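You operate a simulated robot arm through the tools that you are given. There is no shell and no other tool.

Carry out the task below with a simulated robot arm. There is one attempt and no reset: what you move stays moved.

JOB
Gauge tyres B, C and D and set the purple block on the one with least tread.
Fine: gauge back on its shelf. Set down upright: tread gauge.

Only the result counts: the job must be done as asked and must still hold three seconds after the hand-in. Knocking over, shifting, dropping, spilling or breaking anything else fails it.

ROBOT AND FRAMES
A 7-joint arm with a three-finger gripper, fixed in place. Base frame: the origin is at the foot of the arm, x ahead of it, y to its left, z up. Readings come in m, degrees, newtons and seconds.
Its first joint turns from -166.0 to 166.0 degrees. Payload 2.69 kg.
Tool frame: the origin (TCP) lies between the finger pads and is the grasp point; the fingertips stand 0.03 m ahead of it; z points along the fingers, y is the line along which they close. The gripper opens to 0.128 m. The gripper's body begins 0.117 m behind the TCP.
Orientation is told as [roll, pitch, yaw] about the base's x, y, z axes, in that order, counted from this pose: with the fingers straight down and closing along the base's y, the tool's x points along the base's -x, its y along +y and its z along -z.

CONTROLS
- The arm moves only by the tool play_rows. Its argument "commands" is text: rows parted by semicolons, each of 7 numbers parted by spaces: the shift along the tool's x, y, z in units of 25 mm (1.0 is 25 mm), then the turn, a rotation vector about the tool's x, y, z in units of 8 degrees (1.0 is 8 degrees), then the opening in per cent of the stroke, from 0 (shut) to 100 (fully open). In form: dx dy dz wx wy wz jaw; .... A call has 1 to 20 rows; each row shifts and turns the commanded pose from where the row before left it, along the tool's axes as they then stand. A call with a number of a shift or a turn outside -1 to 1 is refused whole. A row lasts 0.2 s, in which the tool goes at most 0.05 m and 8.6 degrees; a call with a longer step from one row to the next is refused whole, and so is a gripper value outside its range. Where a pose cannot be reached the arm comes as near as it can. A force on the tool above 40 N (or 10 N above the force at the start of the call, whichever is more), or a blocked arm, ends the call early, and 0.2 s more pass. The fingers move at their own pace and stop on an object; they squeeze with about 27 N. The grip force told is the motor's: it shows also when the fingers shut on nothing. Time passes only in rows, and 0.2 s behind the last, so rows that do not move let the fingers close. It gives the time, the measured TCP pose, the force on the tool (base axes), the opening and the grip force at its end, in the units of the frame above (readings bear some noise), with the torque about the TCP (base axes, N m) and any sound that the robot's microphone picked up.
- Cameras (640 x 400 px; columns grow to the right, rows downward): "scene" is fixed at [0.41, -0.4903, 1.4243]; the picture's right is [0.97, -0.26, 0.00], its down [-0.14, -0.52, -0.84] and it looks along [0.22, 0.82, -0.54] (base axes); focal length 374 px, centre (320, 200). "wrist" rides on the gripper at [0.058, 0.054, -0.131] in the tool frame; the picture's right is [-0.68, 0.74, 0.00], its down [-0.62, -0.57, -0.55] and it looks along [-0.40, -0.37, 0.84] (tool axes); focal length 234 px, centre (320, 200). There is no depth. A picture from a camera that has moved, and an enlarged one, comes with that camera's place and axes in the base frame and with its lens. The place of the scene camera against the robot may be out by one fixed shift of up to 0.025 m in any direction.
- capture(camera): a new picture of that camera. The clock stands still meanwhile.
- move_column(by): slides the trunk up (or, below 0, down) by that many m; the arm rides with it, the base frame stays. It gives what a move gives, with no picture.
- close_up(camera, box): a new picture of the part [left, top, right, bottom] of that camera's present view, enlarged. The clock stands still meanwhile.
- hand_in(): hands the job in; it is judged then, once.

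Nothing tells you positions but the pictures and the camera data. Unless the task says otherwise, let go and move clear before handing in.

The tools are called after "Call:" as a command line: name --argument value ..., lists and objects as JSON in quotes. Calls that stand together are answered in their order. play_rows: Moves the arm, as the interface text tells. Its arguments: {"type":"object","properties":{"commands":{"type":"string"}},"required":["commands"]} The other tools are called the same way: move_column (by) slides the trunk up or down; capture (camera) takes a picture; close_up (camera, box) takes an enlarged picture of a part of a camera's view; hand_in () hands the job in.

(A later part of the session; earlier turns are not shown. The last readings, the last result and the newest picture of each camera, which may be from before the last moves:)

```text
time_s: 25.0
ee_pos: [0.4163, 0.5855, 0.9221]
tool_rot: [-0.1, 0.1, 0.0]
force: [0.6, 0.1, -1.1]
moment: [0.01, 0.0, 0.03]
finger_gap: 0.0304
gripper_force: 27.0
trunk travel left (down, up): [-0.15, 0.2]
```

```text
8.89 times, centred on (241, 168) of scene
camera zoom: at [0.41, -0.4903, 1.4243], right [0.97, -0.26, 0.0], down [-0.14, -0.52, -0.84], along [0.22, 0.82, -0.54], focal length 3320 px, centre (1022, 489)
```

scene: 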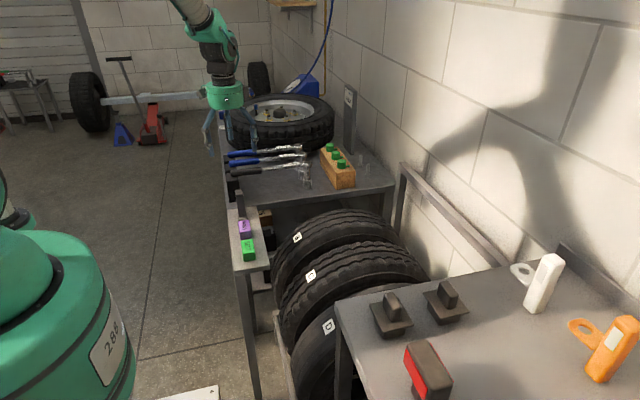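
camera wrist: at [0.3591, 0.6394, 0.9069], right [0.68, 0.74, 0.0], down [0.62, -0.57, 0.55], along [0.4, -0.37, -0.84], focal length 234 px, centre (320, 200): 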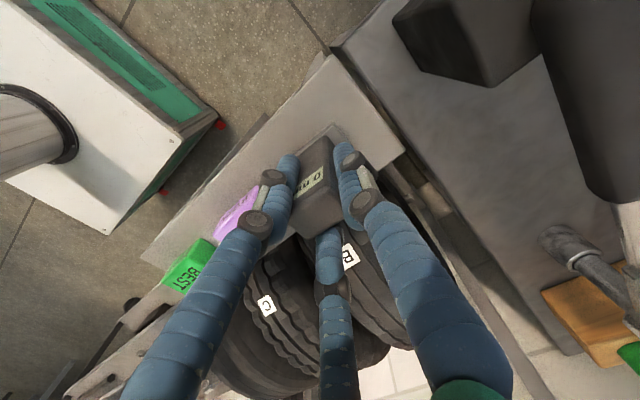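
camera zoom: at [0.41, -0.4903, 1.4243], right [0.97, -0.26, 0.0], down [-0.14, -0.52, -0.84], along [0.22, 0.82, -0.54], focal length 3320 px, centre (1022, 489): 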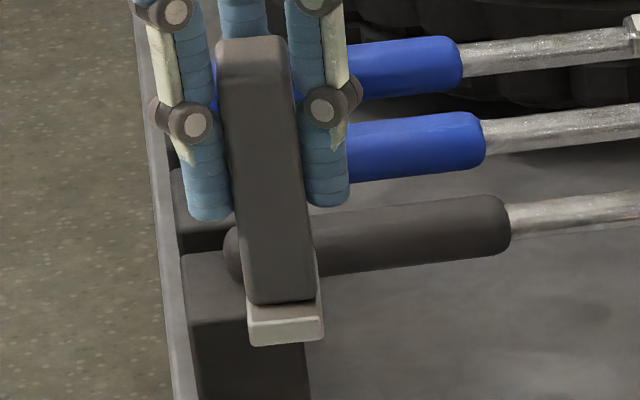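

The gauge hangs upright with a flat base and no projecting pin. I'll carry it over tyre B, above the middle groove at about (0.736, 0.486).

Call:
play_rows --commands "-0.92 -0.284 0 0 0 0 0; -0.92 -0.284 0 0 0 0 0; -0.92 -0.284 0 0 0 0 0; -0.92 -0.284 0 0 0 0 0; -0.92 -0.284 0 0 0 0 0; -0.92 -0.284 0 0 0 0 0; -0.92 -0.284 0 0 0 0 0; -0.92 -0.284 0 0 0 0 0; -0.92 -0.284 0 0 0 0 0; -0.92 -0.284 0 0 0 0 0; -0.92 -0.284 0 0 0 0 0; -0.92 -0.284 0 0 0 0 0; -0.92 -0.284 0 0 0 0 0; -0.82 -0.284 0 0 0 0 0; 0 0 1 0 0 0 0; 0 0 1 0 0 0 0"

Call:
capture --camera "wrist"

Call:
capture --camera "scene"

Call:
close_up --camera "wrist" --box '[250, 90, 390, 250]'

Call:
close_up --camera "scene" --box '[280, 100, 420, 260]'

```text
time_s: 28.4
ee_pos: [0.7369, 0.4866, 0.8724]
tool_rot: [0.1, 0.0, 0.0]
force: [0.1, 0.3, -2.1]
moment: [0.0, 0.01, 0.03]
finger_gap: 0.0301
gripper_force: 27.0
trunk travel left (down, up): [-0.15, 0.2]
```

```text
taken
camera wrist: at [0.6795, 0.5396, 1.0041], right [0.68, 0.74, 0.0], down [0.62, -0.57, 0.55], along [0.4, -0.37, -0.84], focal length 234 px, centre (320, 200)
```

wrist: 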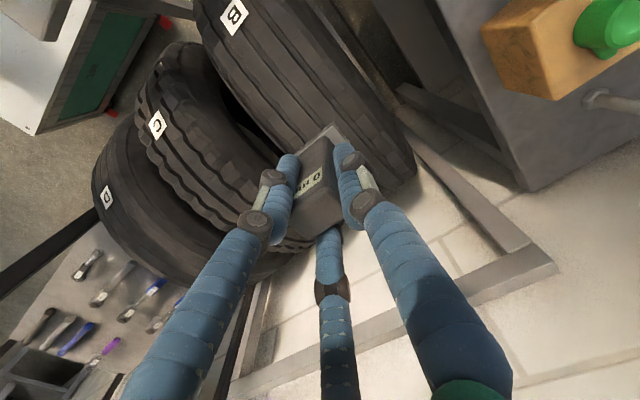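

```text
taken
```

scene: 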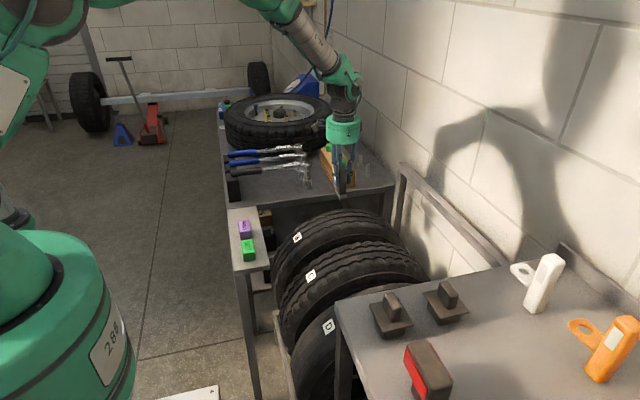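

```text
2.50 times, centred on (320, 170) of wrist
camera zoom: at [0.6795, 0.5396, 1.0041], right [0.68, 0.74, 0.0], down [0.62, -0.57, 0.55], along [0.4, -0.37, -0.84], focal length 585 px, centre (320, 275)
```

zoom: 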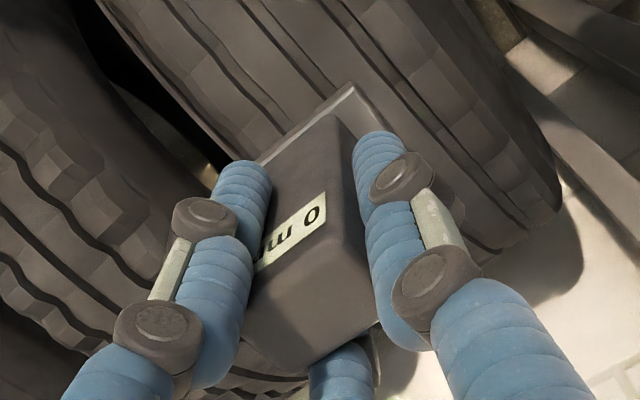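

```text
2.50 times, centred on (350, 180) of scene
camera zoom: at [0.41, -0.4903, 1.4243], right [0.97, -0.26, 0.0], down [-0.14, -0.52, -0.84], along [0.22, 0.82, -0.54], focal length 934 px, centre (245, 250)
```

zoom: 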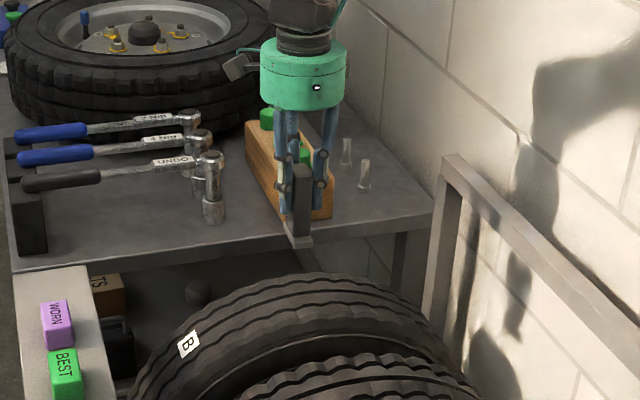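

The gauge is above B's centre groove at y about 0.486. I'll descend to just above the tread, then go in small steps while watching the force.

Call:
play_rows --commands "0 0 0.8 0 0 0 0; 0 0 0.8 0 0 0 0; 0 0 0.8 0 0 0 0; 0 0 0.4 0 0 0 0"

Call:
close_up --camera "wrist" --box '[250, 90, 390, 250]'

Call:
close_up --camera "scene" --box '[300, 140, 400, 260]'

```text
time_s: 29.4
ee_pos: [0.7367, 0.4865, 0.8023]
tool_rot: [0.0, 0.0, 0.0]
force: [-0.1, 0.8, -1.1]
moment: [0.02, 0.03, 0.0]
finger_gap: 0.0304
gripper_force: 27.1
trunk travel left (down, up): [-0.15, 0.2]
```

```text
2.50 times, centred on (320, 170) of wrist
camera zoom: at [0.6786, 0.5399, 0.9338], right [0.68, 0.74, 0.0], down [0.62, -0.57, 0.55], along [0.4, -0.37, -0.84], focal length 585 px, centre (320, 275)
```

zoom: 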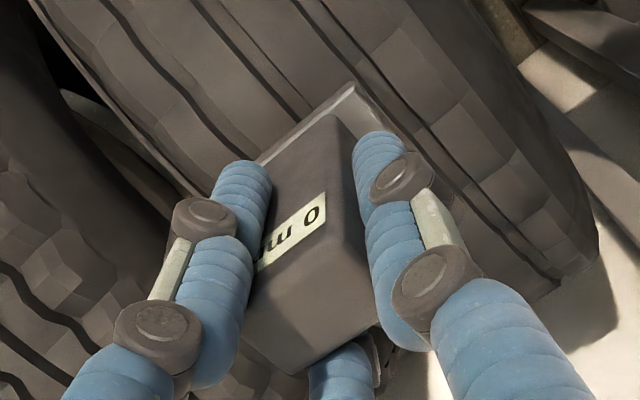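

```text
3.33 times, centred on (350, 200) of scene
camera zoom: at [0.41, -0.4903, 1.4243], right [0.97, -0.26, 0.0], down [-0.14, -0.52, -0.84], along [0.22, 0.82, -0.54], focal length 1245 px, centre (220, 200)
```

zoom: 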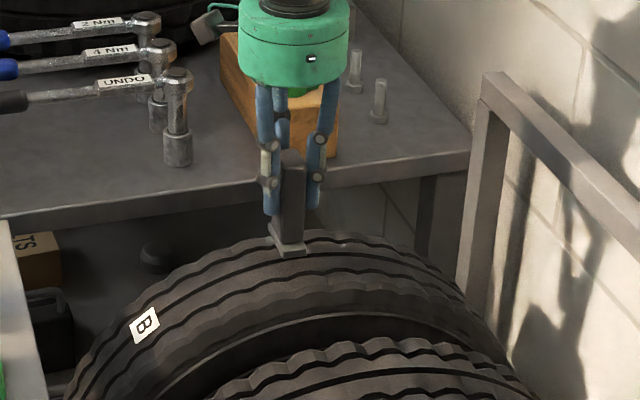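

Call:
play_rows --commands "0 0 0.3 0 0 0 0; 0 0 0.3 0 0 0 0; 0 0 0 0 0 0 0"

Call:
play_rows --commands "0 0 0.15 0 0 0 0; 0 0 0 0 0 0 0"

Call:
play_rows --commands "0 0 0.12 0 0 0 0; 0 0 0 0 0 0 0"

Call:
close_up --camera "wrist" --box '[250, 90, 390, 250]'

Call:
close_up --camera "scene" --box '[300, 160, 400, 280]'

```text
time_s: 30.2
ee_pos: [0.7369, 0.4863, 0.7881]
tool_rot: [0.0, 0.1, 0.0]
force: [0.5, 0.2, -1.1]
moment: [0.0, 0.01, -0.01]
finger_gap: 0.0301
gripper_force: 26.6
trunk travel left (down, up): [-0.15, 0.2]
```

```text
time_s: 30.8
ee_pos: [0.7362, 0.4866, 0.7831]
tool_rot: [0.0, 0.1, 0.0]
force: [-0.2, -0.4, -1.9]
moment: [0.02, 0.03, -0.06]
finger_gap: 0.03
gripper_force: 27.4
trunk travel left (down, up): [-0.15, 0.2]
```

```text
time_s: 31.4
ee_pos: [0.7356, 0.486, 0.7796]
tool_rot: [0.0, 0.0, 0.1]
force: [-0.9, -0.3, -2.5]
moment: [-0.02, 0.01, 0.0]
finger_gap: 0.0298
gripper_force: 26.5
trunk travel left (down, up): [-0.15, 0.2]
```

```text
2.50 times, centred on (320, 170) of wrist
camera zoom: at [0.6786, 0.5402, 0.9127], right [0.68, 0.74, 0.0], down [0.62, -0.57, 0.55], along [0.4, -0.37, -0.84], focal length 585 px, centre (320, 275)
```

zoom: 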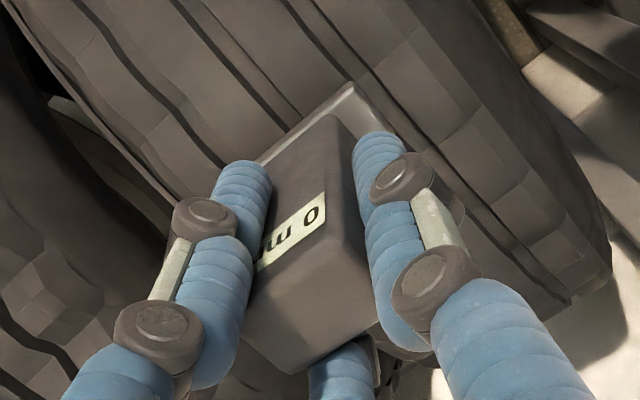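

```text
3.33 times, centred on (350, 220) of scene
camera zoom: at [0.41, -0.4903, 1.4243], right [0.97, -0.26, 0.0], down [-0.14, -0.52, -0.84], along [0.22, 0.82, -0.54], focal length 1245 px, centre (220, 133)
```

zoom: 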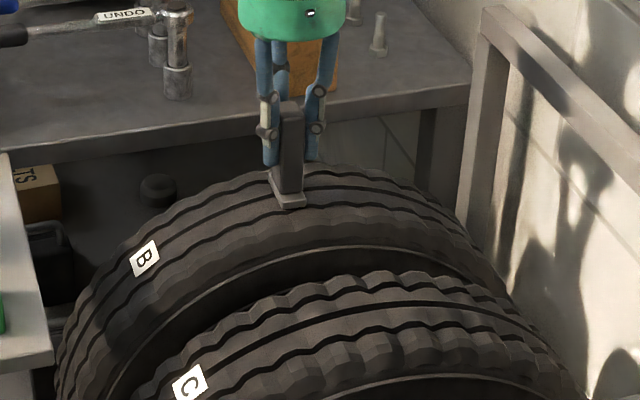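

Call:
play_rows --commands "0 0 0.12 0 0 0 0; 0 0 0 0 0 0 0"

Call:
play_rows --commands "0 0 0.12 0 0 0 0; 0 0 0 0 0 0 0"

Call:
close_up --camera "wrist" --box '[250, 90, 390, 250]'

```text
time_s: 32.0
ee_pos: [0.7353, 0.486, 0.7776]
tool_rot: [-0.1, 0.0, 0.1]
force: [0.2, 0.3, -1.8]
moment: [0.02, 0.02, 0.01]
finger_gap: 0.0301
gripper_force: 27.3
trunk travel left (down, up): [-0.15, 0.2]
```

```text
time_s: 32.6
ee_pos: [0.7371, 0.4863, 0.7768]
tool_rot: [0.0, -0.2, -0.1]
force: [-5.1, -4.0, 14.8]
moment: [-0.41, 0.29, -0.08]
finger_gap: 0.0301
gripper_force: 27.6
trunk travel left (down, up): [-0.15, 0.2]
```

```text
2.50 times, centred on (320, 170) of wrist
camera zoom: at [0.6784, 0.54, 0.9087], right [0.68, 0.74, 0.0], down [0.61, -0.57, 0.55], along [0.41, -0.37, -0.84], focal length 585 px, centre (320, 275)
```

zoom: 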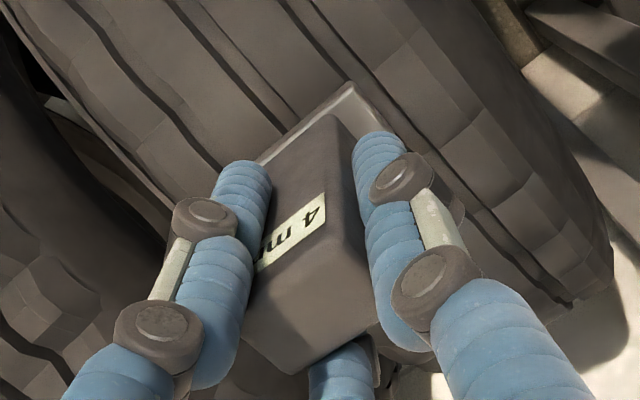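

There's contact at 15 N and the display has changed to "4". I'll zoom in to read it.

Call:
close_up --camera "wrist" --box '[295, 150, 335, 205]'

Call:
close_up --camera "scene" --box '[325, 170, 365, 230]'

```text
7.27 times, centred on (315, 178) of wrist
camera zoom: at [0.6784, 0.54, 0.9087], right [0.68, 0.74, 0.0], down [0.61, -0.57, 0.55], along [0.41, -0.37, -0.84], focal length 1703 px, centre (356, 364)
```

zoom: 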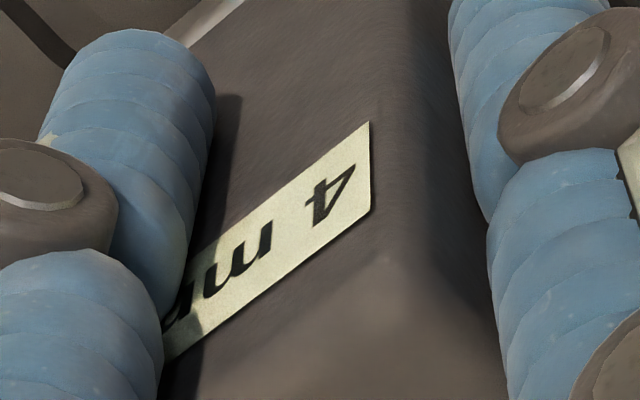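

```text
6.67 times, centred on (345, 200) of scene
camera zoom: at [0.41, -0.4903, 1.4243], right [0.97, -0.26, 0.0], down [-0.14, -0.52, -0.84], along [0.22, 0.82, -0.54], focal length 2490 px, centre (153, 200)
```

zoom: 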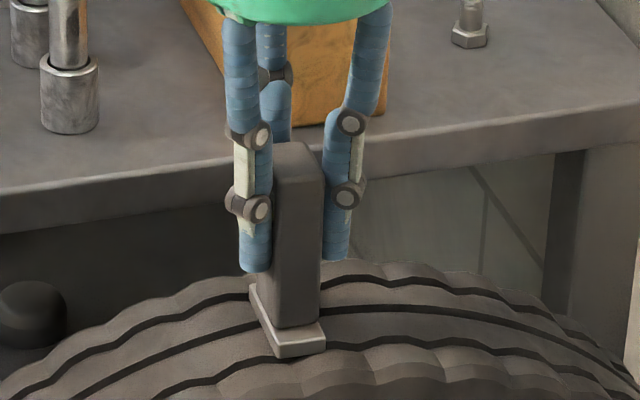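

Call:
play_rows --commands "0 0 0 0 0 0 0; 0 0 0 0 0 0 0; 0 0 0 0 0 0 0; 0 0 0 0 0 0 0; 0 0 0 0 0 0 0"

Call:
close_up --camera "wrist" --box '[295, 150, 335, 205]'

```text
time_s: 33.8
ee_pos: [0.7367, 0.4863, 0.7768]
tool_rot: [0.1, 0.0, 0.0]
force: [-0.3, 0.5, 22.6]
moment: [-0.17, -0.05, -0.02]
finger_gap: 0.0304
gripper_force: 26.9
trunk travel left (down, up): [-0.15, 0.2]
```

```text
7.27 times, centred on (315, 178) of wrist
camera zoom: at [0.6783, 0.54, 0.9085], right [0.68, 0.74, 0.0], down [0.61, -0.57, 0.55], along [0.41, -0.37, -0.84], focal length 1703 px, centre (356, 364)
```

zoom: 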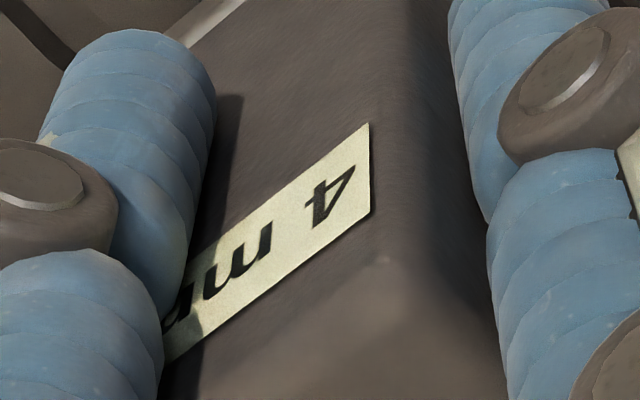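

B reads a stable 4 mm. I'll lift and go to tyre C at y about 0.2975.

Call:
play_rows --commands "0 0 -0.4 0 0 0 0; 0 0 -1 0 0 0 0; 0 0 -1 0 0 0 0; 0 -0.944 0 0 0 0 0; 0 -0.944 0 0 0 0 0; 0 -0.944 0 0 0 0 0; 0 -0.944 0 0 0 0 0; 0 -0.944 0 0 0 0 0; 0 -0.944 0 0 0 0 0; 0 -0.944 0 0 0 0 0; 0 -0.944 0 0 0 0 0; 0 0 0.8 0 0 0 0; 0 0 0.5 0 0 0 0; 0 0 0 0 0 0 0"

Call:
close_up --camera "wrist" --box '[250, 90, 390, 250]'

Call:
close_up --camera "scene" --box '[310, 180, 410, 300]'

```text
time_s: 36.8
ee_pos: [0.7367, 0.2969, 0.8023]
tool_rot: [0.0, 0.0, 0.0]
force: [0.7, 0.3, -2.6]
moment: [-0.04, 0.0, 0.01]
finger_gap: 0.0299
gripper_force: 27.1
trunk travel left (down, up): [-0.15, 0.2]
```

```text
2.50 times, centred on (320, 170) of wrist
camera zoom: at [0.679, 0.3511, 0.9341], right [0.68, 0.74, 0.0], down [0.62, -0.57, 0.55], along [0.4, -0.37, -0.84], focal length 585 px, centre (320, 275)
```

zoom: 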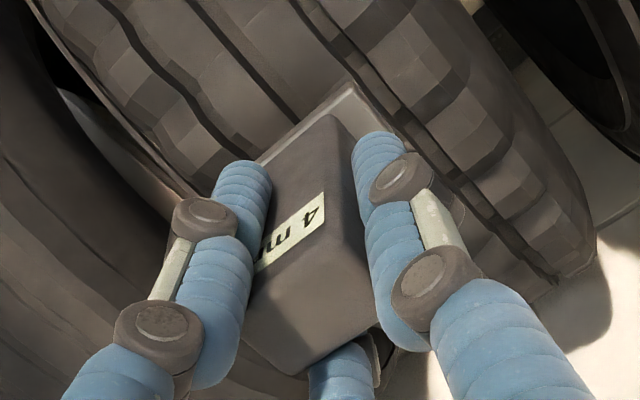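

```text
3.33 times, centred on (360, 240) of scene
camera zoom: at [0.41, -0.4903, 1.4243], right [0.97, -0.26, 0.0], down [-0.14, -0.52, -0.84], along [0.22, 0.82, -0.54], focal length 1245 px, centre (187, 67)
```

zoom: 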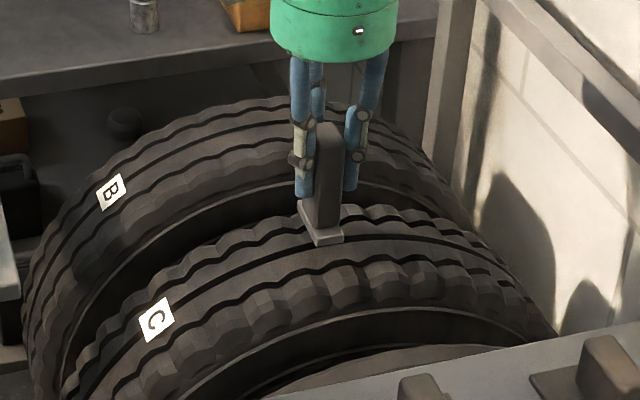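

The display holds the last reading. I'll now descend onto C in small steps.

Call:
play_rows --commands "0 0 0.4 0 0 0 0; 0 0 0.4 0 0 0 0; 0 0 0 0 0 0 0"

Call:
play_rows --commands "0 0 0.12 0 0 0 0; 0 0 0 0 0 0 0"

Call:
play_rows --commands "0 0 0.1 0 0 0 0; 0 0 0 0 0 0 0; 0 0 0 0 0 0 0"

Call:
close_up --camera "wrist" --box '[250, 90, 390, 250]'

```text
time_s: 37.6
ee_pos: [0.7365, 0.2987, 0.7824]
tool_rot: [0.0, 0.0, 0.0]
force: [-0.3, 0.0, -2.2]
moment: [0.02, 0.01, -0.01]
finger_gap: 0.0299
gripper_force: 27.2
trunk travel left (down, up): [-0.15, 0.2]
```

```text
time_s: 38.2
ee_pos: [0.7362, 0.2964, 0.7786]
tool_rot: [0.0, 0.0, 0.0]
force: [-0.2, 0.2, -2.3]
moment: [-0.03, -0.03, 0.01]
finger_gap: 0.0299
gripper_force: 26.9
trunk travel left (down, up): [-0.15, 0.2]
```

```text
time_s: 39.0
ee_pos: [0.7358, 0.2985, 0.7773]
tool_rot: [0.0, 0.0, 0.0]
force: [-0.7, -0.5, -1.9]
moment: [-0.03, 0.04, 0.0]
finger_gap: 0.03
gripper_force: 26.6
trunk travel left (down, up): [-0.15, 0.2]
```

```text
2.50 times, centred on (320, 170) of wrist
camera zoom: at [0.6788, 0.3512, 0.9088], right [0.68, 0.74, 0.0], down [0.62, -0.57, 0.55], along [0.4, -0.37, -0.84], focal length 585 px, centre (320, 275)
```

zoom: 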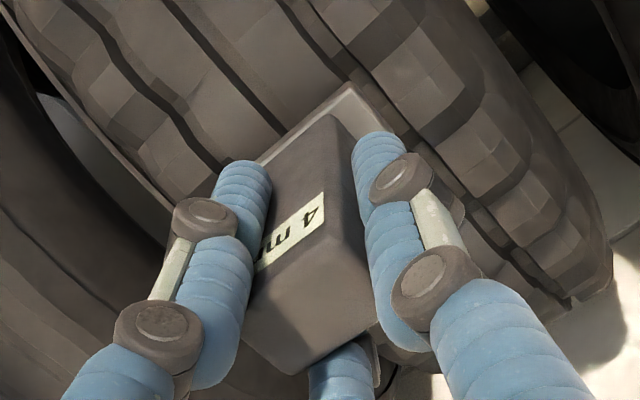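

Call:
play_rows --commands "0 0 0.08 0 0 0 0; 0 0 0 0 0 0 0; 0 0 0 0 0 0 0"

Call:
close_up --camera "wrist" --box '[250, 90, 390, 250]'

```text
time_s: 39.8
ee_pos: [0.7372, 0.2976, 0.7768]
tool_rot: [-0.1, -0.1, 0.1]
force: [-5.7, -2.5, 16.9]
moment: [-0.25, 0.2, -0.08]
finger_gap: 0.0298
gripper_force: 27.3
trunk travel left (down, up): [-0.15, 0.2]
```

```text
2.50 times, centred on (320, 170) of wrist
camera zoom: at [0.6788, 0.3511, 0.9085], right [0.68, 0.74, 0.0], down [0.61, -0.57, 0.55], along [0.41, -0.37, -0.84], focal length 585 px, centre (320, 275)
```

zoom: 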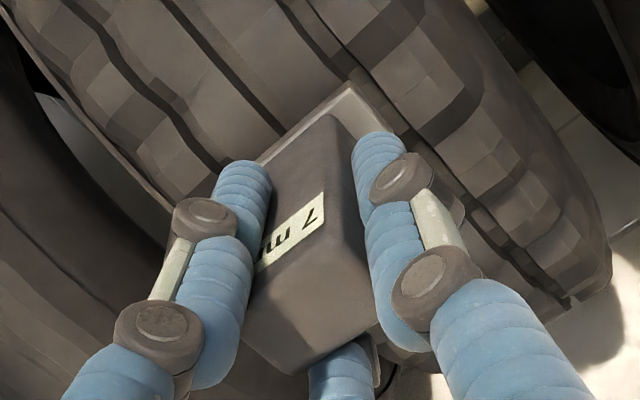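

C now reads 7. I'll hold a moment and zoom to confirm.

Call:
play_rows --commands "0 0 0 0 0 0 0; 0 0 0 0 0 0 0; 0 0 0 0 0 0 0; 0 0 0 0 0 0 0"

Call:
close_up --camera "wrist" --box '[295, 150, 335, 205]'

```text
time_s: 40.8
ee_pos: [0.7366, 0.2974, 0.7759]
tool_rot: [0.0, -0.1, 0.0]
force: [-2.0, -0.6, 21.7]
moment: [-0.24, 0.04, -0.06]
finger_gap: 0.03
gripper_force: 27.1
trunk travel left (down, up): [-0.15, 0.2]
```

```text
7.27 times, centred on (315, 178) of wrist
camera zoom: at [0.6788, 0.3512, 0.9083], right [0.68, 0.74, 0.0], down [0.61, -0.57, 0.55], along [0.41, -0.37, -0.84], focal length 1703 px, centre (356, 364)
```

zoom: 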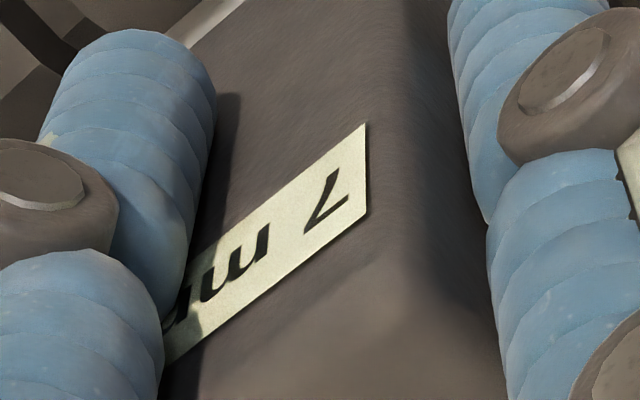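

C reads 7 mm. Next I'll lift and go to tyre D at y about 0.110. The bench edge is near y -0.05, so there is room.

Call:
play_rows --commands "0 0 -0.4 0 0 0 0; 0 0 -1 0 0 0 0; 0 0 -1 0 0 0 0; 0 -0.9375 0 0 0 0 0; 0 -0.9375 0 0 0 0 0; 0 -0.9375 0 0 0 0 0; 0 -0.9375 0 0 0 0 0; 0 -0.9375 0 0 0 0 0; 0 -0.9375 0 0 0 0 0; 0 -0.9375 0 0 0 0 0; 0 -0.9375 0 0 0 0 0; 0 0 0 0 0 0 0"

Call:
capture --camera "wrist"

Call:
close_up --camera "wrist" --box '[90, 0, 330, 170]'

Call:
capture --camera "scene"

```text
time_s: 43.4
ee_pos: [0.7369, 0.1086, 0.8351]
tool_rot: [0.0, 0.0, 0.0]
force: [0.3, -0.5, -2.5]
moment: [0.02, -0.02, 0.0]
finger_gap: 0.0298
gripper_force: 26.7
trunk travel left (down, up): [-0.15, 0.2]
```

```text
taken
camera wrist: at [0.6783, 0.1628, 0.9667], right [0.68, 0.74, 0.0], down [0.62, -0.57, 0.55], along [0.4, -0.37, -0.84], focal length 234 px, centre (320, 200)
```

wrist: 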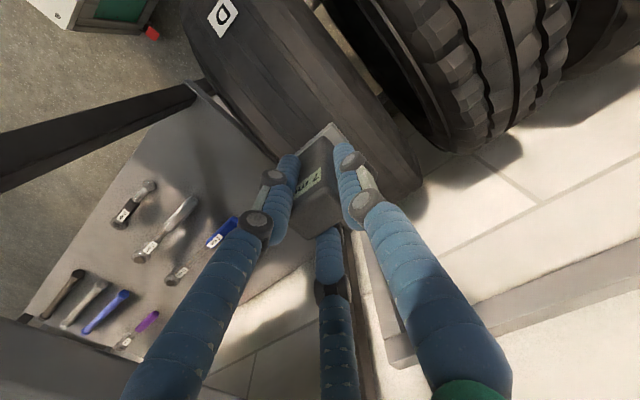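

```text
2.35 times, centred on (210, 85) of wrist
camera zoom: at [0.6783, 0.1628, 0.9667], right [0.68, 0.74, 0.0], down [0.62, -0.57, 0.55], along [0.4, -0.37, -0.84], focal length 551 px, centre (579, 471)
```

zoom: 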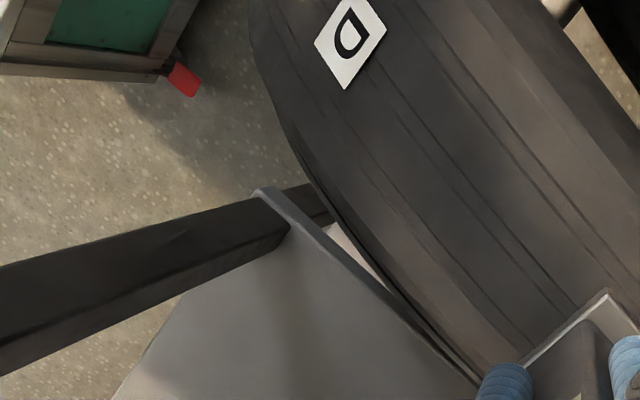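

```text
taken
```

scene: 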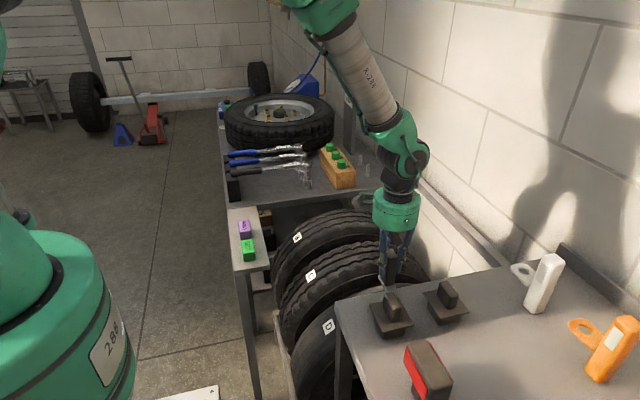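

Call:
close_up --camera "wrist" --box '[200, 0, 350, 150]'

Call:
close_up --camera "wrist" --box '[270, 60, 390, 160]'

Call:
close_up --camera "wrist" --box '[190, 0, 290, 70]'

```text
2.67 times, centred on (275, 75) of wrist
camera zoom: at [0.6783, 0.1628, 0.9667], right [0.68, 0.74, 0.0], down [0.62, -0.57, 0.55], along [0.4, -0.37, -0.84], focal length 624 px, centre (440, 533)
```

zoom: 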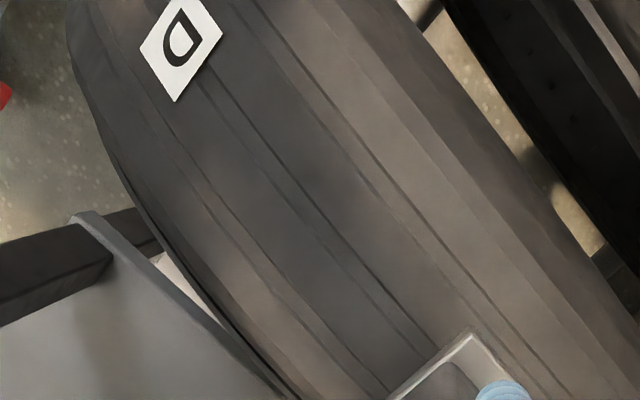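

```text
4.00 times, centred on (330, 110) of wrist
camera zoom: at [0.6783, 0.1628, 0.9667], right [0.68, 0.74, 0.0], down [0.62, -0.57, 0.55], along [0.4, -0.37, -0.84], focal length 937 px, centre (280, 560)
```

zoom: 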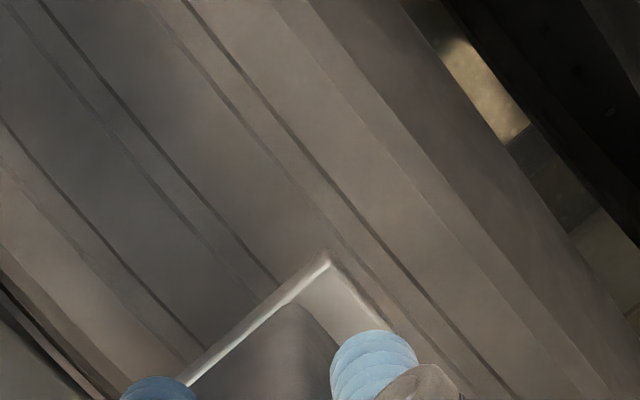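

```text
5.71 times, centred on (240, 35) of wrist
camera zoom: at [0.6783, 0.1628, 0.9667], right [0.68, 0.74, 0.0], down [0.62, -0.57, 0.55], along [0.4, -0.37, -0.84], focal length 1338 px, centre (777, 1143)
```

zoom: 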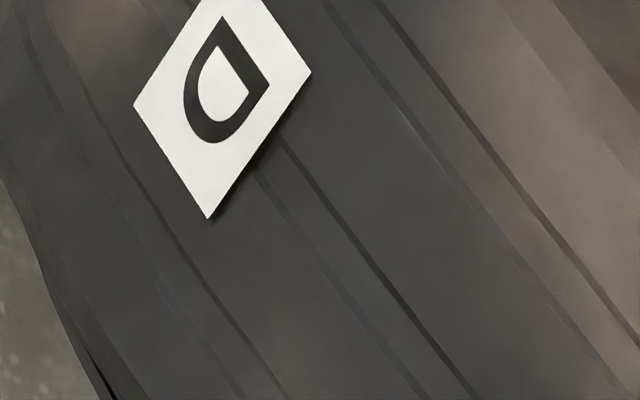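

D's treads look shallow, and its centre groove is at y about 0.106. I'll shift 2 mm and descend onto it.

Call:
play_rows --commands "0 -0.09 0.5 0 0 0 0; 0 0 0.8 0 0 0 0; 0 0 0.7 0 0 0 0; 0 0 0 0 0 0 0"

Call:
play_rows --commands "0 0 0.15 0 0 0 0; 0 0 0.12 0 0 0 0; 0 0 0 0 0 0 0"

Call:
play_rows --commands "0 0 0.08 0 0 0 0; 0 0 0 0 0 0 0; 0 0 0 0 0 0 0"

Call:
close_up --camera "wrist" --box '[250, 90, 390, 250]'

```text
time_s: 44.4
ee_pos: [0.7369, 0.1081, 0.7853]
tool_rot: [0.0, 0.0, -0.1]
force: [0.7, 0.4, -2.2]
moment: [0.02, 0.03, 0.01]
finger_gap: 0.0297
gripper_force: 27.3
trunk travel left (down, up): [-0.15, 0.2]
```

```text
time_s: 45.2
ee_pos: [0.7376, 0.1078, 0.7784]
tool_rot: [-0.1, 0.0, 0.1]
force: [0.1, 0.2, -1.3]
moment: [0.02, 0.02, 0.0]
finger_gap: 0.0299
gripper_force: 26.8
trunk travel left (down, up): [-0.15, 0.2]
```

```text
time_s: 46.0
ee_pos: [0.7356, 0.1079, 0.777]
tool_rot: [-0.1, 0.0, 0.0]
force: [-1.6, -1.2, 3.9]
moment: [0.01, -0.04, -0.05]
finger_gap: 0.0298
gripper_force: 27.0
trunk travel left (down, up): [-0.15, 0.2]
```

```text
2.50 times, centred on (320, 170) of wrist
camera zoom: at [0.6788, 0.1615, 0.9084], right [0.68, 0.74, 0.0], down [0.62, -0.57, 0.55], along [0.4, -0.37, -0.84], focal length 585 px, centre (320, 275)
```

zoom: 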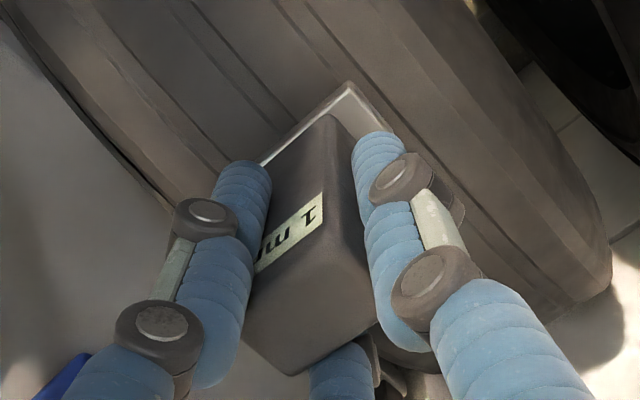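

Call:
play_rows --commands "0 0 0.06 0 0 0 0; 0 0 0 0 0 0 0; 0 0 0 0 0 0 0; 0 0 0 0 0 0 0; 0 0 0 0 0 0 0"

Call:
close_up --camera "wrist" --box '[295, 150, 335, 205]'

```text
time_s: 47.2
ee_pos: [0.7367, 0.1078, 0.7762]
tool_rot: [-0.1, -0.2, 0.0]
force: [-2.9, -0.3, 29.3]
moment: [-0.33, 0.11, -0.07]
finger_gap: 0.0298
gripper_force: 27.1
trunk travel left (down, up): [-0.15, 0.2]
```

```text
7.27 times, centred on (315, 178) of wrist
camera zoom: at [0.6786, 0.1615, 0.9078], right [0.68, 0.74, 0.0], down [0.61, -0.57, 0.55], along [0.41, -0.37, -0.84], focal length 1703 px, centre (356, 364)
```

zoom: 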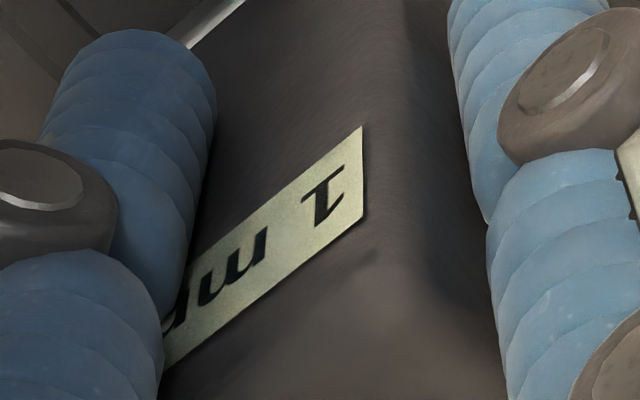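

D reads 1 mm, so the readings are B 4, C 7 and D 1, and D is the most worn. I'll take the gauge back to its shelf spot at about (0.4165, 0.5865).

Call:
play_rows --commands "0 0 -0.4 0 0 0 0; 0 0 -1 0 0 0 0; 0 0 -1 0 0 0 0; 0 0 -1 0 0 0 0; 0 0 -1 0 0 0 0; 0 0 -1 0 0 0 0; 0 0 -1 0 0 0 0; 0 0 0 0 0 0 0"

Call:
play_rows --commands "0.64 0.957 0 0 0 0 0; 0.64 0.957 0 0 0 0 0; 0.64 0.957 0 0 0 0 0; 0.64 0.957 0 0 0 0 0; 0.64 0.957 0 0 0 0 0; 0.64 0.957 0 0 0 0 0; 0.64 0.957 0 0 0 0 0; 0.64 0.957 0 0 0 0 0; 0.64 0.957 0 0 0 0 0; 0.64 0.957 0 0 0 0 0; 0.64 0.957 0 0 0 0 0; 0.64 0.957 0 0 0 0 0; 0.64 0.957 0 0 0 0 0; 0.64 0.957 0 0 0 0 0; 0.64 0.957 0 0 0 0 0; 0.64 0.957 0 0 0 0 0; 0.64 0.957 0 0 0 0 0; 0.64 0.957 0 0 0 0 0; 0.64 0.957 0 0 0 0 0; 0.64 0.957 0 0 0 0 0"

Call:
capture --camera "wrist"

Call:
capture --camera "scene"

Call:
close_up --camera "scene" --box '[200, 130, 280, 270]'

```text
time_s: 49.0
ee_pos: [0.7351, 0.1086, 0.9354]
tool_rot: [0.0, 0.0, 0.0]
force: [0.1, 0.6, -1.6]
moment: [0.02, -0.06, -0.01]
finger_gap: 0.03
gripper_force: 26.7
trunk travel left (down, up): [-0.15, 0.2]
```

```text
time_s: 53.2
ee_pos: [0.4155, 0.5875, 0.9343]
tool_rot: [0.0, 0.0, -0.1]
force: [0.2, 0.1, -1.3]
moment: [0.03, 0.0, -0.03]
finger_gap: 0.0301
gripper_force: 27.1
trunk travel left (down, up): [-0.15, 0.2]
```

```text
taken
camera wrist: at [0.3578, 0.6405, 1.0663], right [0.68, 0.74, 0.0], down [0.62, -0.57, 0.55], along [0.4, -0.37, -0.84], focal length 234 px, centre (320, 200)
```

wrist: 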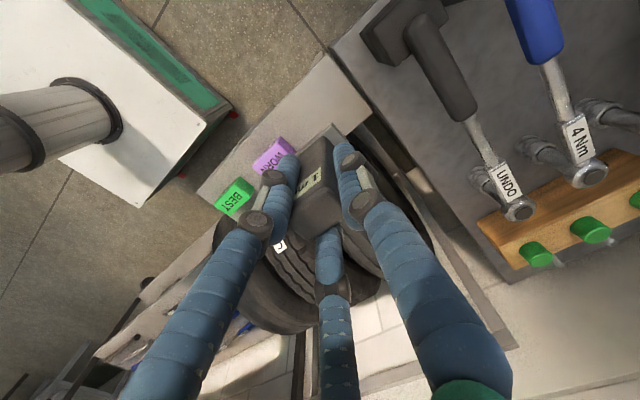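

```text
taken
```

scene: 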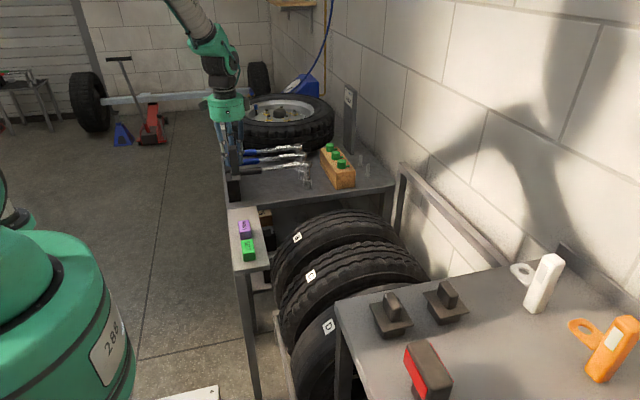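

```text
2.86 times, centred on (240, 200) of scene
camera zoom: at [0.41, -0.4903, 1.4243], right [0.97, -0.26, 0.0], down [-0.14, -0.52, -0.84], along [0.22, 0.82, -0.54], focal length 1067 px, centre (549, 200)
```

zoom: 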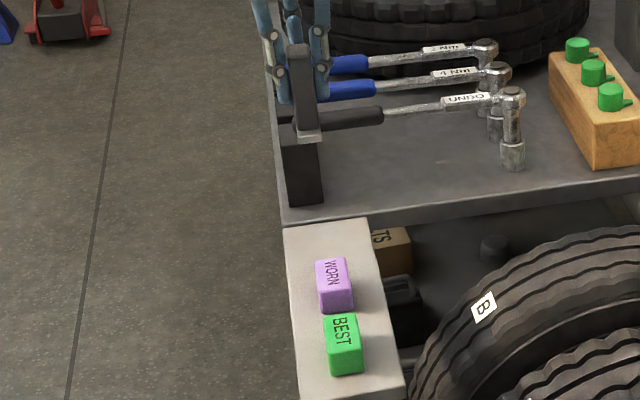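

I'm above the spot. I'll lower to about 1.5 cm above the shelf, then ease down.

Call:
play_rows --commands "0 0 0.96 0 0 0 0; 0 0 0.96 0 0 0 0; 0 0 0.96 0 0 0 0; 0 0 0.96 0 0 0 0; 0 0 0.96 0 0 0 0; 0 0 0.9 0 0 0 0; 0 0 0 0 0 0 0"

Call:
play_rows --commands "0 0 0.3 0 0 0 0; 0 0 0.15 0 0 0 0; 0 0 0 0 0 0 0"

Call:
close_up --camera "scene" --box '[215, 170, 265, 240]'

Call:
close_up --camera "wrist" --box '[250, 90, 390, 250]'

```text
time_s: 54.8
ee_pos: [0.4159, 0.5853, 0.7914]
tool_rot: [-0.1, 0.0, 0.0]
force: [0.3, 0.5, -1.5]
moment: [-0.01, 0.03, -0.02]
finger_gap: 0.0299
gripper_force: 26.4
trunk travel left (down, up): [-0.15, 0.2]
```

```text
time_s: 55.6
ee_pos: [0.4151, 0.5859, 0.7812]
tool_rot: [0.0, 0.0, 0.0]
force: [-0.7, -0.2, -1.1]
moment: [0.0, -0.01, -0.02]
finger_gap: 0.03
gripper_force: 26.8
trunk travel left (down, up): [-0.15, 0.2]
```

```text
5.71 times, centred on (240, 205) of scene
camera zoom: at [0.41, -0.4903, 1.4243], right [0.97, -0.26, 0.0], down [-0.14, -0.52, -0.84], along [0.22, 0.82, -0.54], focal length 2134 px, centre (777, 171)
```

zoom: 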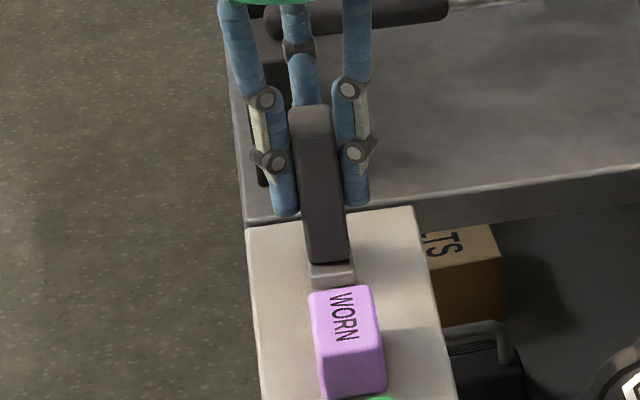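

```text
2.50 times, centred on (320, 170) of wrist
camera zoom: at [0.3583, 0.6396, 0.9123], right [0.68, 0.74, 0.0], down [0.62, -0.57, 0.55], along [0.4, -0.37, -0.84], focal length 585 px, centre (320, 275)
```

zoom: 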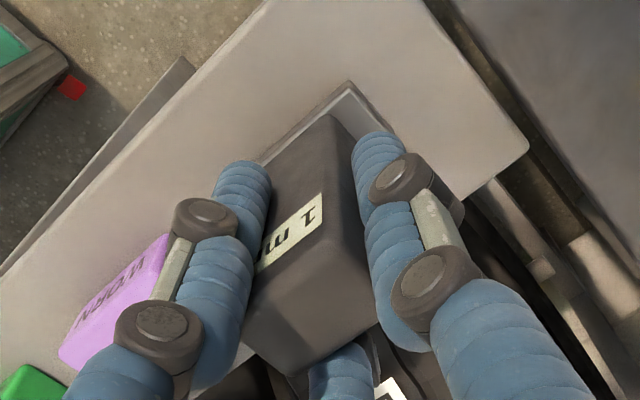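

Call:
play_rows --commands "0 0 0.12 0 0 0 0; 0 0 0.08 0 0 0 0; 0 0 0 0 0 0 0; 0 0 0 0 0 0 0"

Call:
play_rows --commands "0 0 0.06 0 0 0 0; 0 0 0 0 0 0 0; 0 0 0 0 0 0 0"

```text
time_s: 56.6
ee_pos: [0.4162, 0.5848, 0.7754]
tool_rot: [0.0, -0.1, 0.0]
force: [0.3, -0.2, -2.1]
moment: [0.04, -0.01, -0.02]
finger_gap: 0.0299
gripper_force: 27.2
trunk travel left (down, up): [-0.15, 0.2]
```

```text
time_s: 57.4
ee_pos: [0.4164, 0.585, 0.7747]
tool_rot: [0.0, 0.0, 0.1]
force: [-1.7, -1.8, 6.5]
moment: [-0.07, 0.03, -0.05]
finger_gap: 0.0298
gripper_force: 27.3
trunk travel left (down, up): [-0.15, 0.2]
```

The base is resting on the shelf with light contact. I'll release with a modest opening and rise straight up.

Call:
play_rows --commands "0 0 0 0 0 0 30; 0 0 0 0 0 0 47; 0 0 0 0 0 0 47; 0 0 0 0 0 0 47"

Call:
play_rows --commands "0 0 -0.5 0 0 0 47; 0 0 -1 0 0 0 47; 0 0 -1 0 0 0 47; 0 0 -1 0 0 0 47; 0 0 -1 0 0 0 47; 0 0 -1 0 0 0 47; 0 0 -1 0 0 0 47"

Call:
close_up --camera "scene" --box '[215, 150, 275, 270]'

Call:
capture --camera "wrist"

Call:
close_up --camera "wrist" --box '[210, 60, 360, 200]'

```text
time_s: 58.4
ee_pos: [0.4154, 0.585, 0.7746]
tool_rot: [0.0, 0.0, 0.0]
force: [0.4, 0.9, -0.1]
moment: [0.02, 0.0, 0.0]
finger_gap: 0.0603
gripper_force: 0.0
trunk travel left (down, up): [-0.15, 0.2]
```

```text
time_s: 60.0
ee_pos: [0.4171, 0.5847, 0.9377]
tool_rot: [0.0, 0.0, 0.0]
force: [0.2, 0.0, 0.5]
moment: [0.01, 0.0, -0.02]
finger_gap: 0.0599
gripper_force: 0.1
trunk travel left (down, up): [-0.15, 0.2]
```

```text
3.33 times, centred on (245, 210) of scene
camera zoom: at [0.41, -0.4903, 1.4243], right [0.97, -0.26, 0.0], down [-0.14, -0.52, -0.84], along [0.22, 0.82, -0.54], focal length 1245 px, centre (570, 167)
```

zoom: 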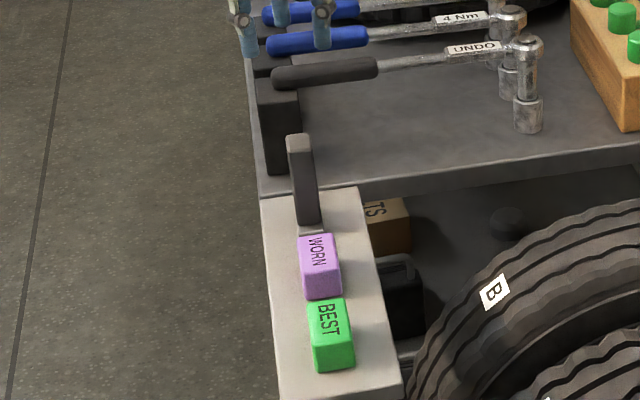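

```text
taken
camera wrist: at [0.3594, 0.6395, 1.0679], right [0.68, 0.74, 0.0], down [0.62, -0.57, 0.55], along [0.4, -0.37, -0.84], focal length 234 px, centre (320, 200)
```

wrist: 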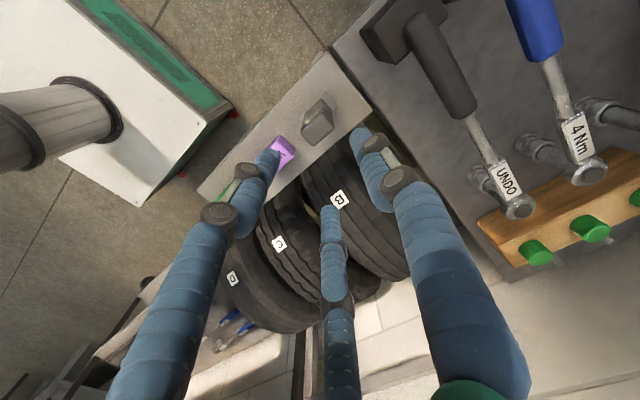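

```text
2.86 times, centred on (285, 130) of wrist
camera zoom: at [0.3594, 0.6395, 1.0679], right [0.68, 0.74, 0.0], down [0.62, -0.57, 0.55], along [0.4, -0.37, -0.84], focal length 669 px, centre (420, 400)
```

zoom: 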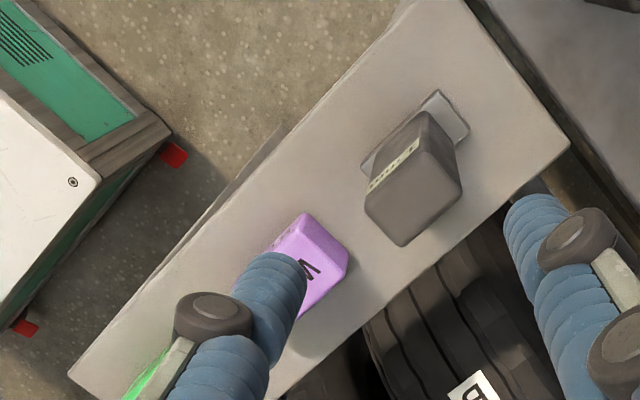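

The gauge stands upright back on its shelf. Next is the purple WORN block, so I'll hover over it at about (0.416, 0.487) and measure it.

Call:
play_rows --commands "0 -1 0 0 0 0 100; 0 -1 0 0 0 0 100; 0 -1 0 0 0 0 100; 0 -0.9 0 0 0 0 100; 0 0 0.5 0 0 0 100; 0 0 0.5 0 0 0 100"

Call:
capture --camera "wrist"

Call:
close_up --camera "wrist" --box '[270, 70, 370, 170]'

Call:
close_up --camera "scene" --box '[225, 205, 265, 265]'

```text
time_s: 61.4
ee_pos: [0.4163, 0.4885, 0.9106]
tool_rot: [0.0, 0.0, 0.0]
force: [-0.4, 0.2, 0.0]
moment: [0.04, -0.01, 0.0]
finger_gap: 0.128
gripper_force: 0.2
trunk travel left (down, up): [-0.15, 0.2]
```

```text
taken
camera wrist: at [0.3583, 0.5418, 1.0435], right [0.68, 0.74, 0.0], down [0.62, -0.57, 0.55], along [0.4, -0.37, -0.84], focal length 234 px, centre (320, 200)
```

wrist: 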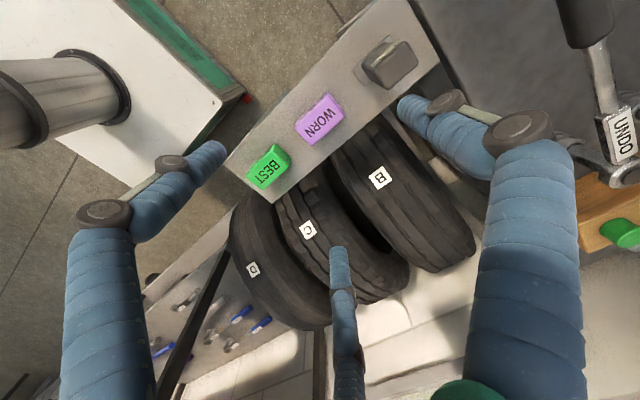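

```text
4.00 times, centred on (320, 120) of wrist
camera zoom: at [0.3583, 0.5418, 1.0435], right [0.68, 0.74, 0.0], down [0.62, -0.57, 0.55], along [0.4, -0.37, -0.84], focal length 937 px, centre (320, 520)
```

zoom: 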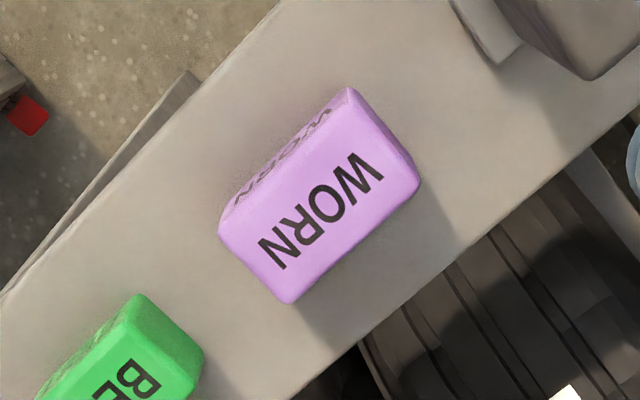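

```text
6.67 times, centred on (245, 235) of scene
camera zoom: at [0.41, -0.4903, 1.4243], right [0.97, -0.26, 0.0], down [-0.14, -0.52, -0.84], along [0.22, 0.82, -0.54], focal length 2490 px, centre (820, -33)
```

zoom: 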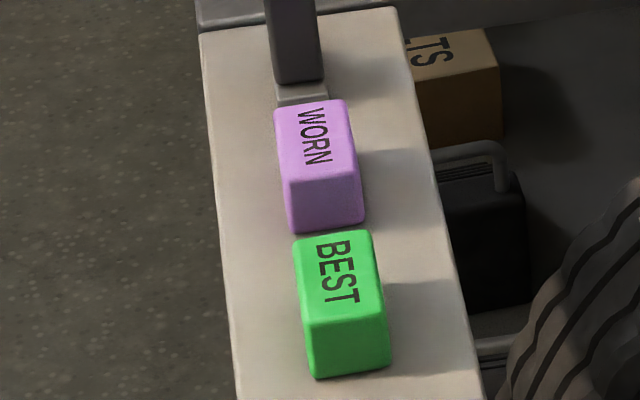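

The WORN block measures roughly 57 × 30 × 33 mm, centred at (0.418, 0.486). There is about 4 cm free on each side, so I'll open the fingers to 75 mm, align and descend partway.

Call:
play_rows --commands "-0.07 -0.1 0 0 0 0 59; 0 0 0 0 0 0 59; 0 0 0 0 0 0 59; 0 0 1 0 0 0 59; 0 0 1 0 0 0 59; 0 0 1 0 0 0 59; 0 0 1 0 0 0 59; 0 0 0.6 0 0 0 59; 0 0 0 0 0 0 59"

Call:
capture --camera "wrist"

Call:
close_up --camera "wrist" --box '[250, 100, 390, 220]'

Call:
close_up --camera "scene" --box '[205, 150, 285, 270]'

```text
time_s: 63.4
ee_pos: [0.4185, 0.487, 0.796]
tool_rot: [0.0, -0.1, 0.1]
force: [-0.2, 0.6, 0.0]
moment: [0.03, 0.01, 0.01]
finger_gap: 0.0754
gripper_force: 0.1
trunk travel left (down, up): [-0.15, 0.2]
```

```text
taken
camera wrist: at [0.3605, 0.5397, 0.9284], right [0.68, 0.74, 0.0], down [0.62, -0.57, 0.55], along [0.4, -0.37, -0.84], focal length 234 px, centre (320, 200)
```

wrist: 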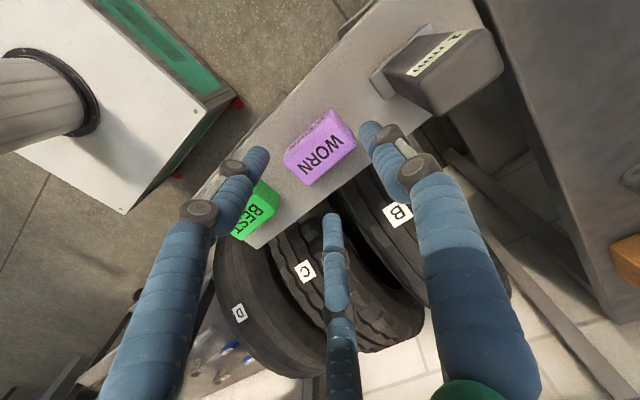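

```text
3.33 times, centred on (320, 160) of wrist
camera zoom: at [0.3605, 0.5397, 0.9284], right [0.68, 0.74, 0.0], down [0.62, -0.57, 0.55], along [0.4, -0.37, -0.84], focal length 781 px, centre (320, 333)
```

zoom: 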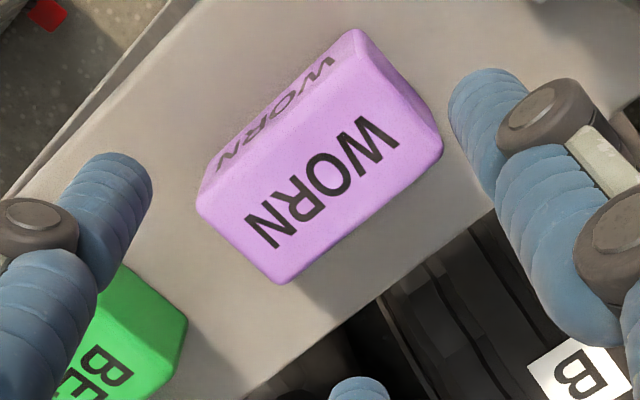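

```text
3.33 times, centred on (245, 210) of scene
camera zoom: at [0.41, -0.4903, 1.4243], right [0.97, -0.26, 0.0], down [-0.14, -0.52, -0.84], along [0.22, 0.82, -0.54], focal length 1245 px, centre (570, 167)
```

zoom: 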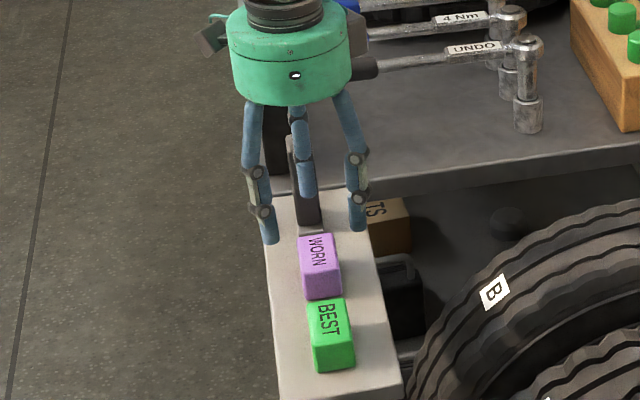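

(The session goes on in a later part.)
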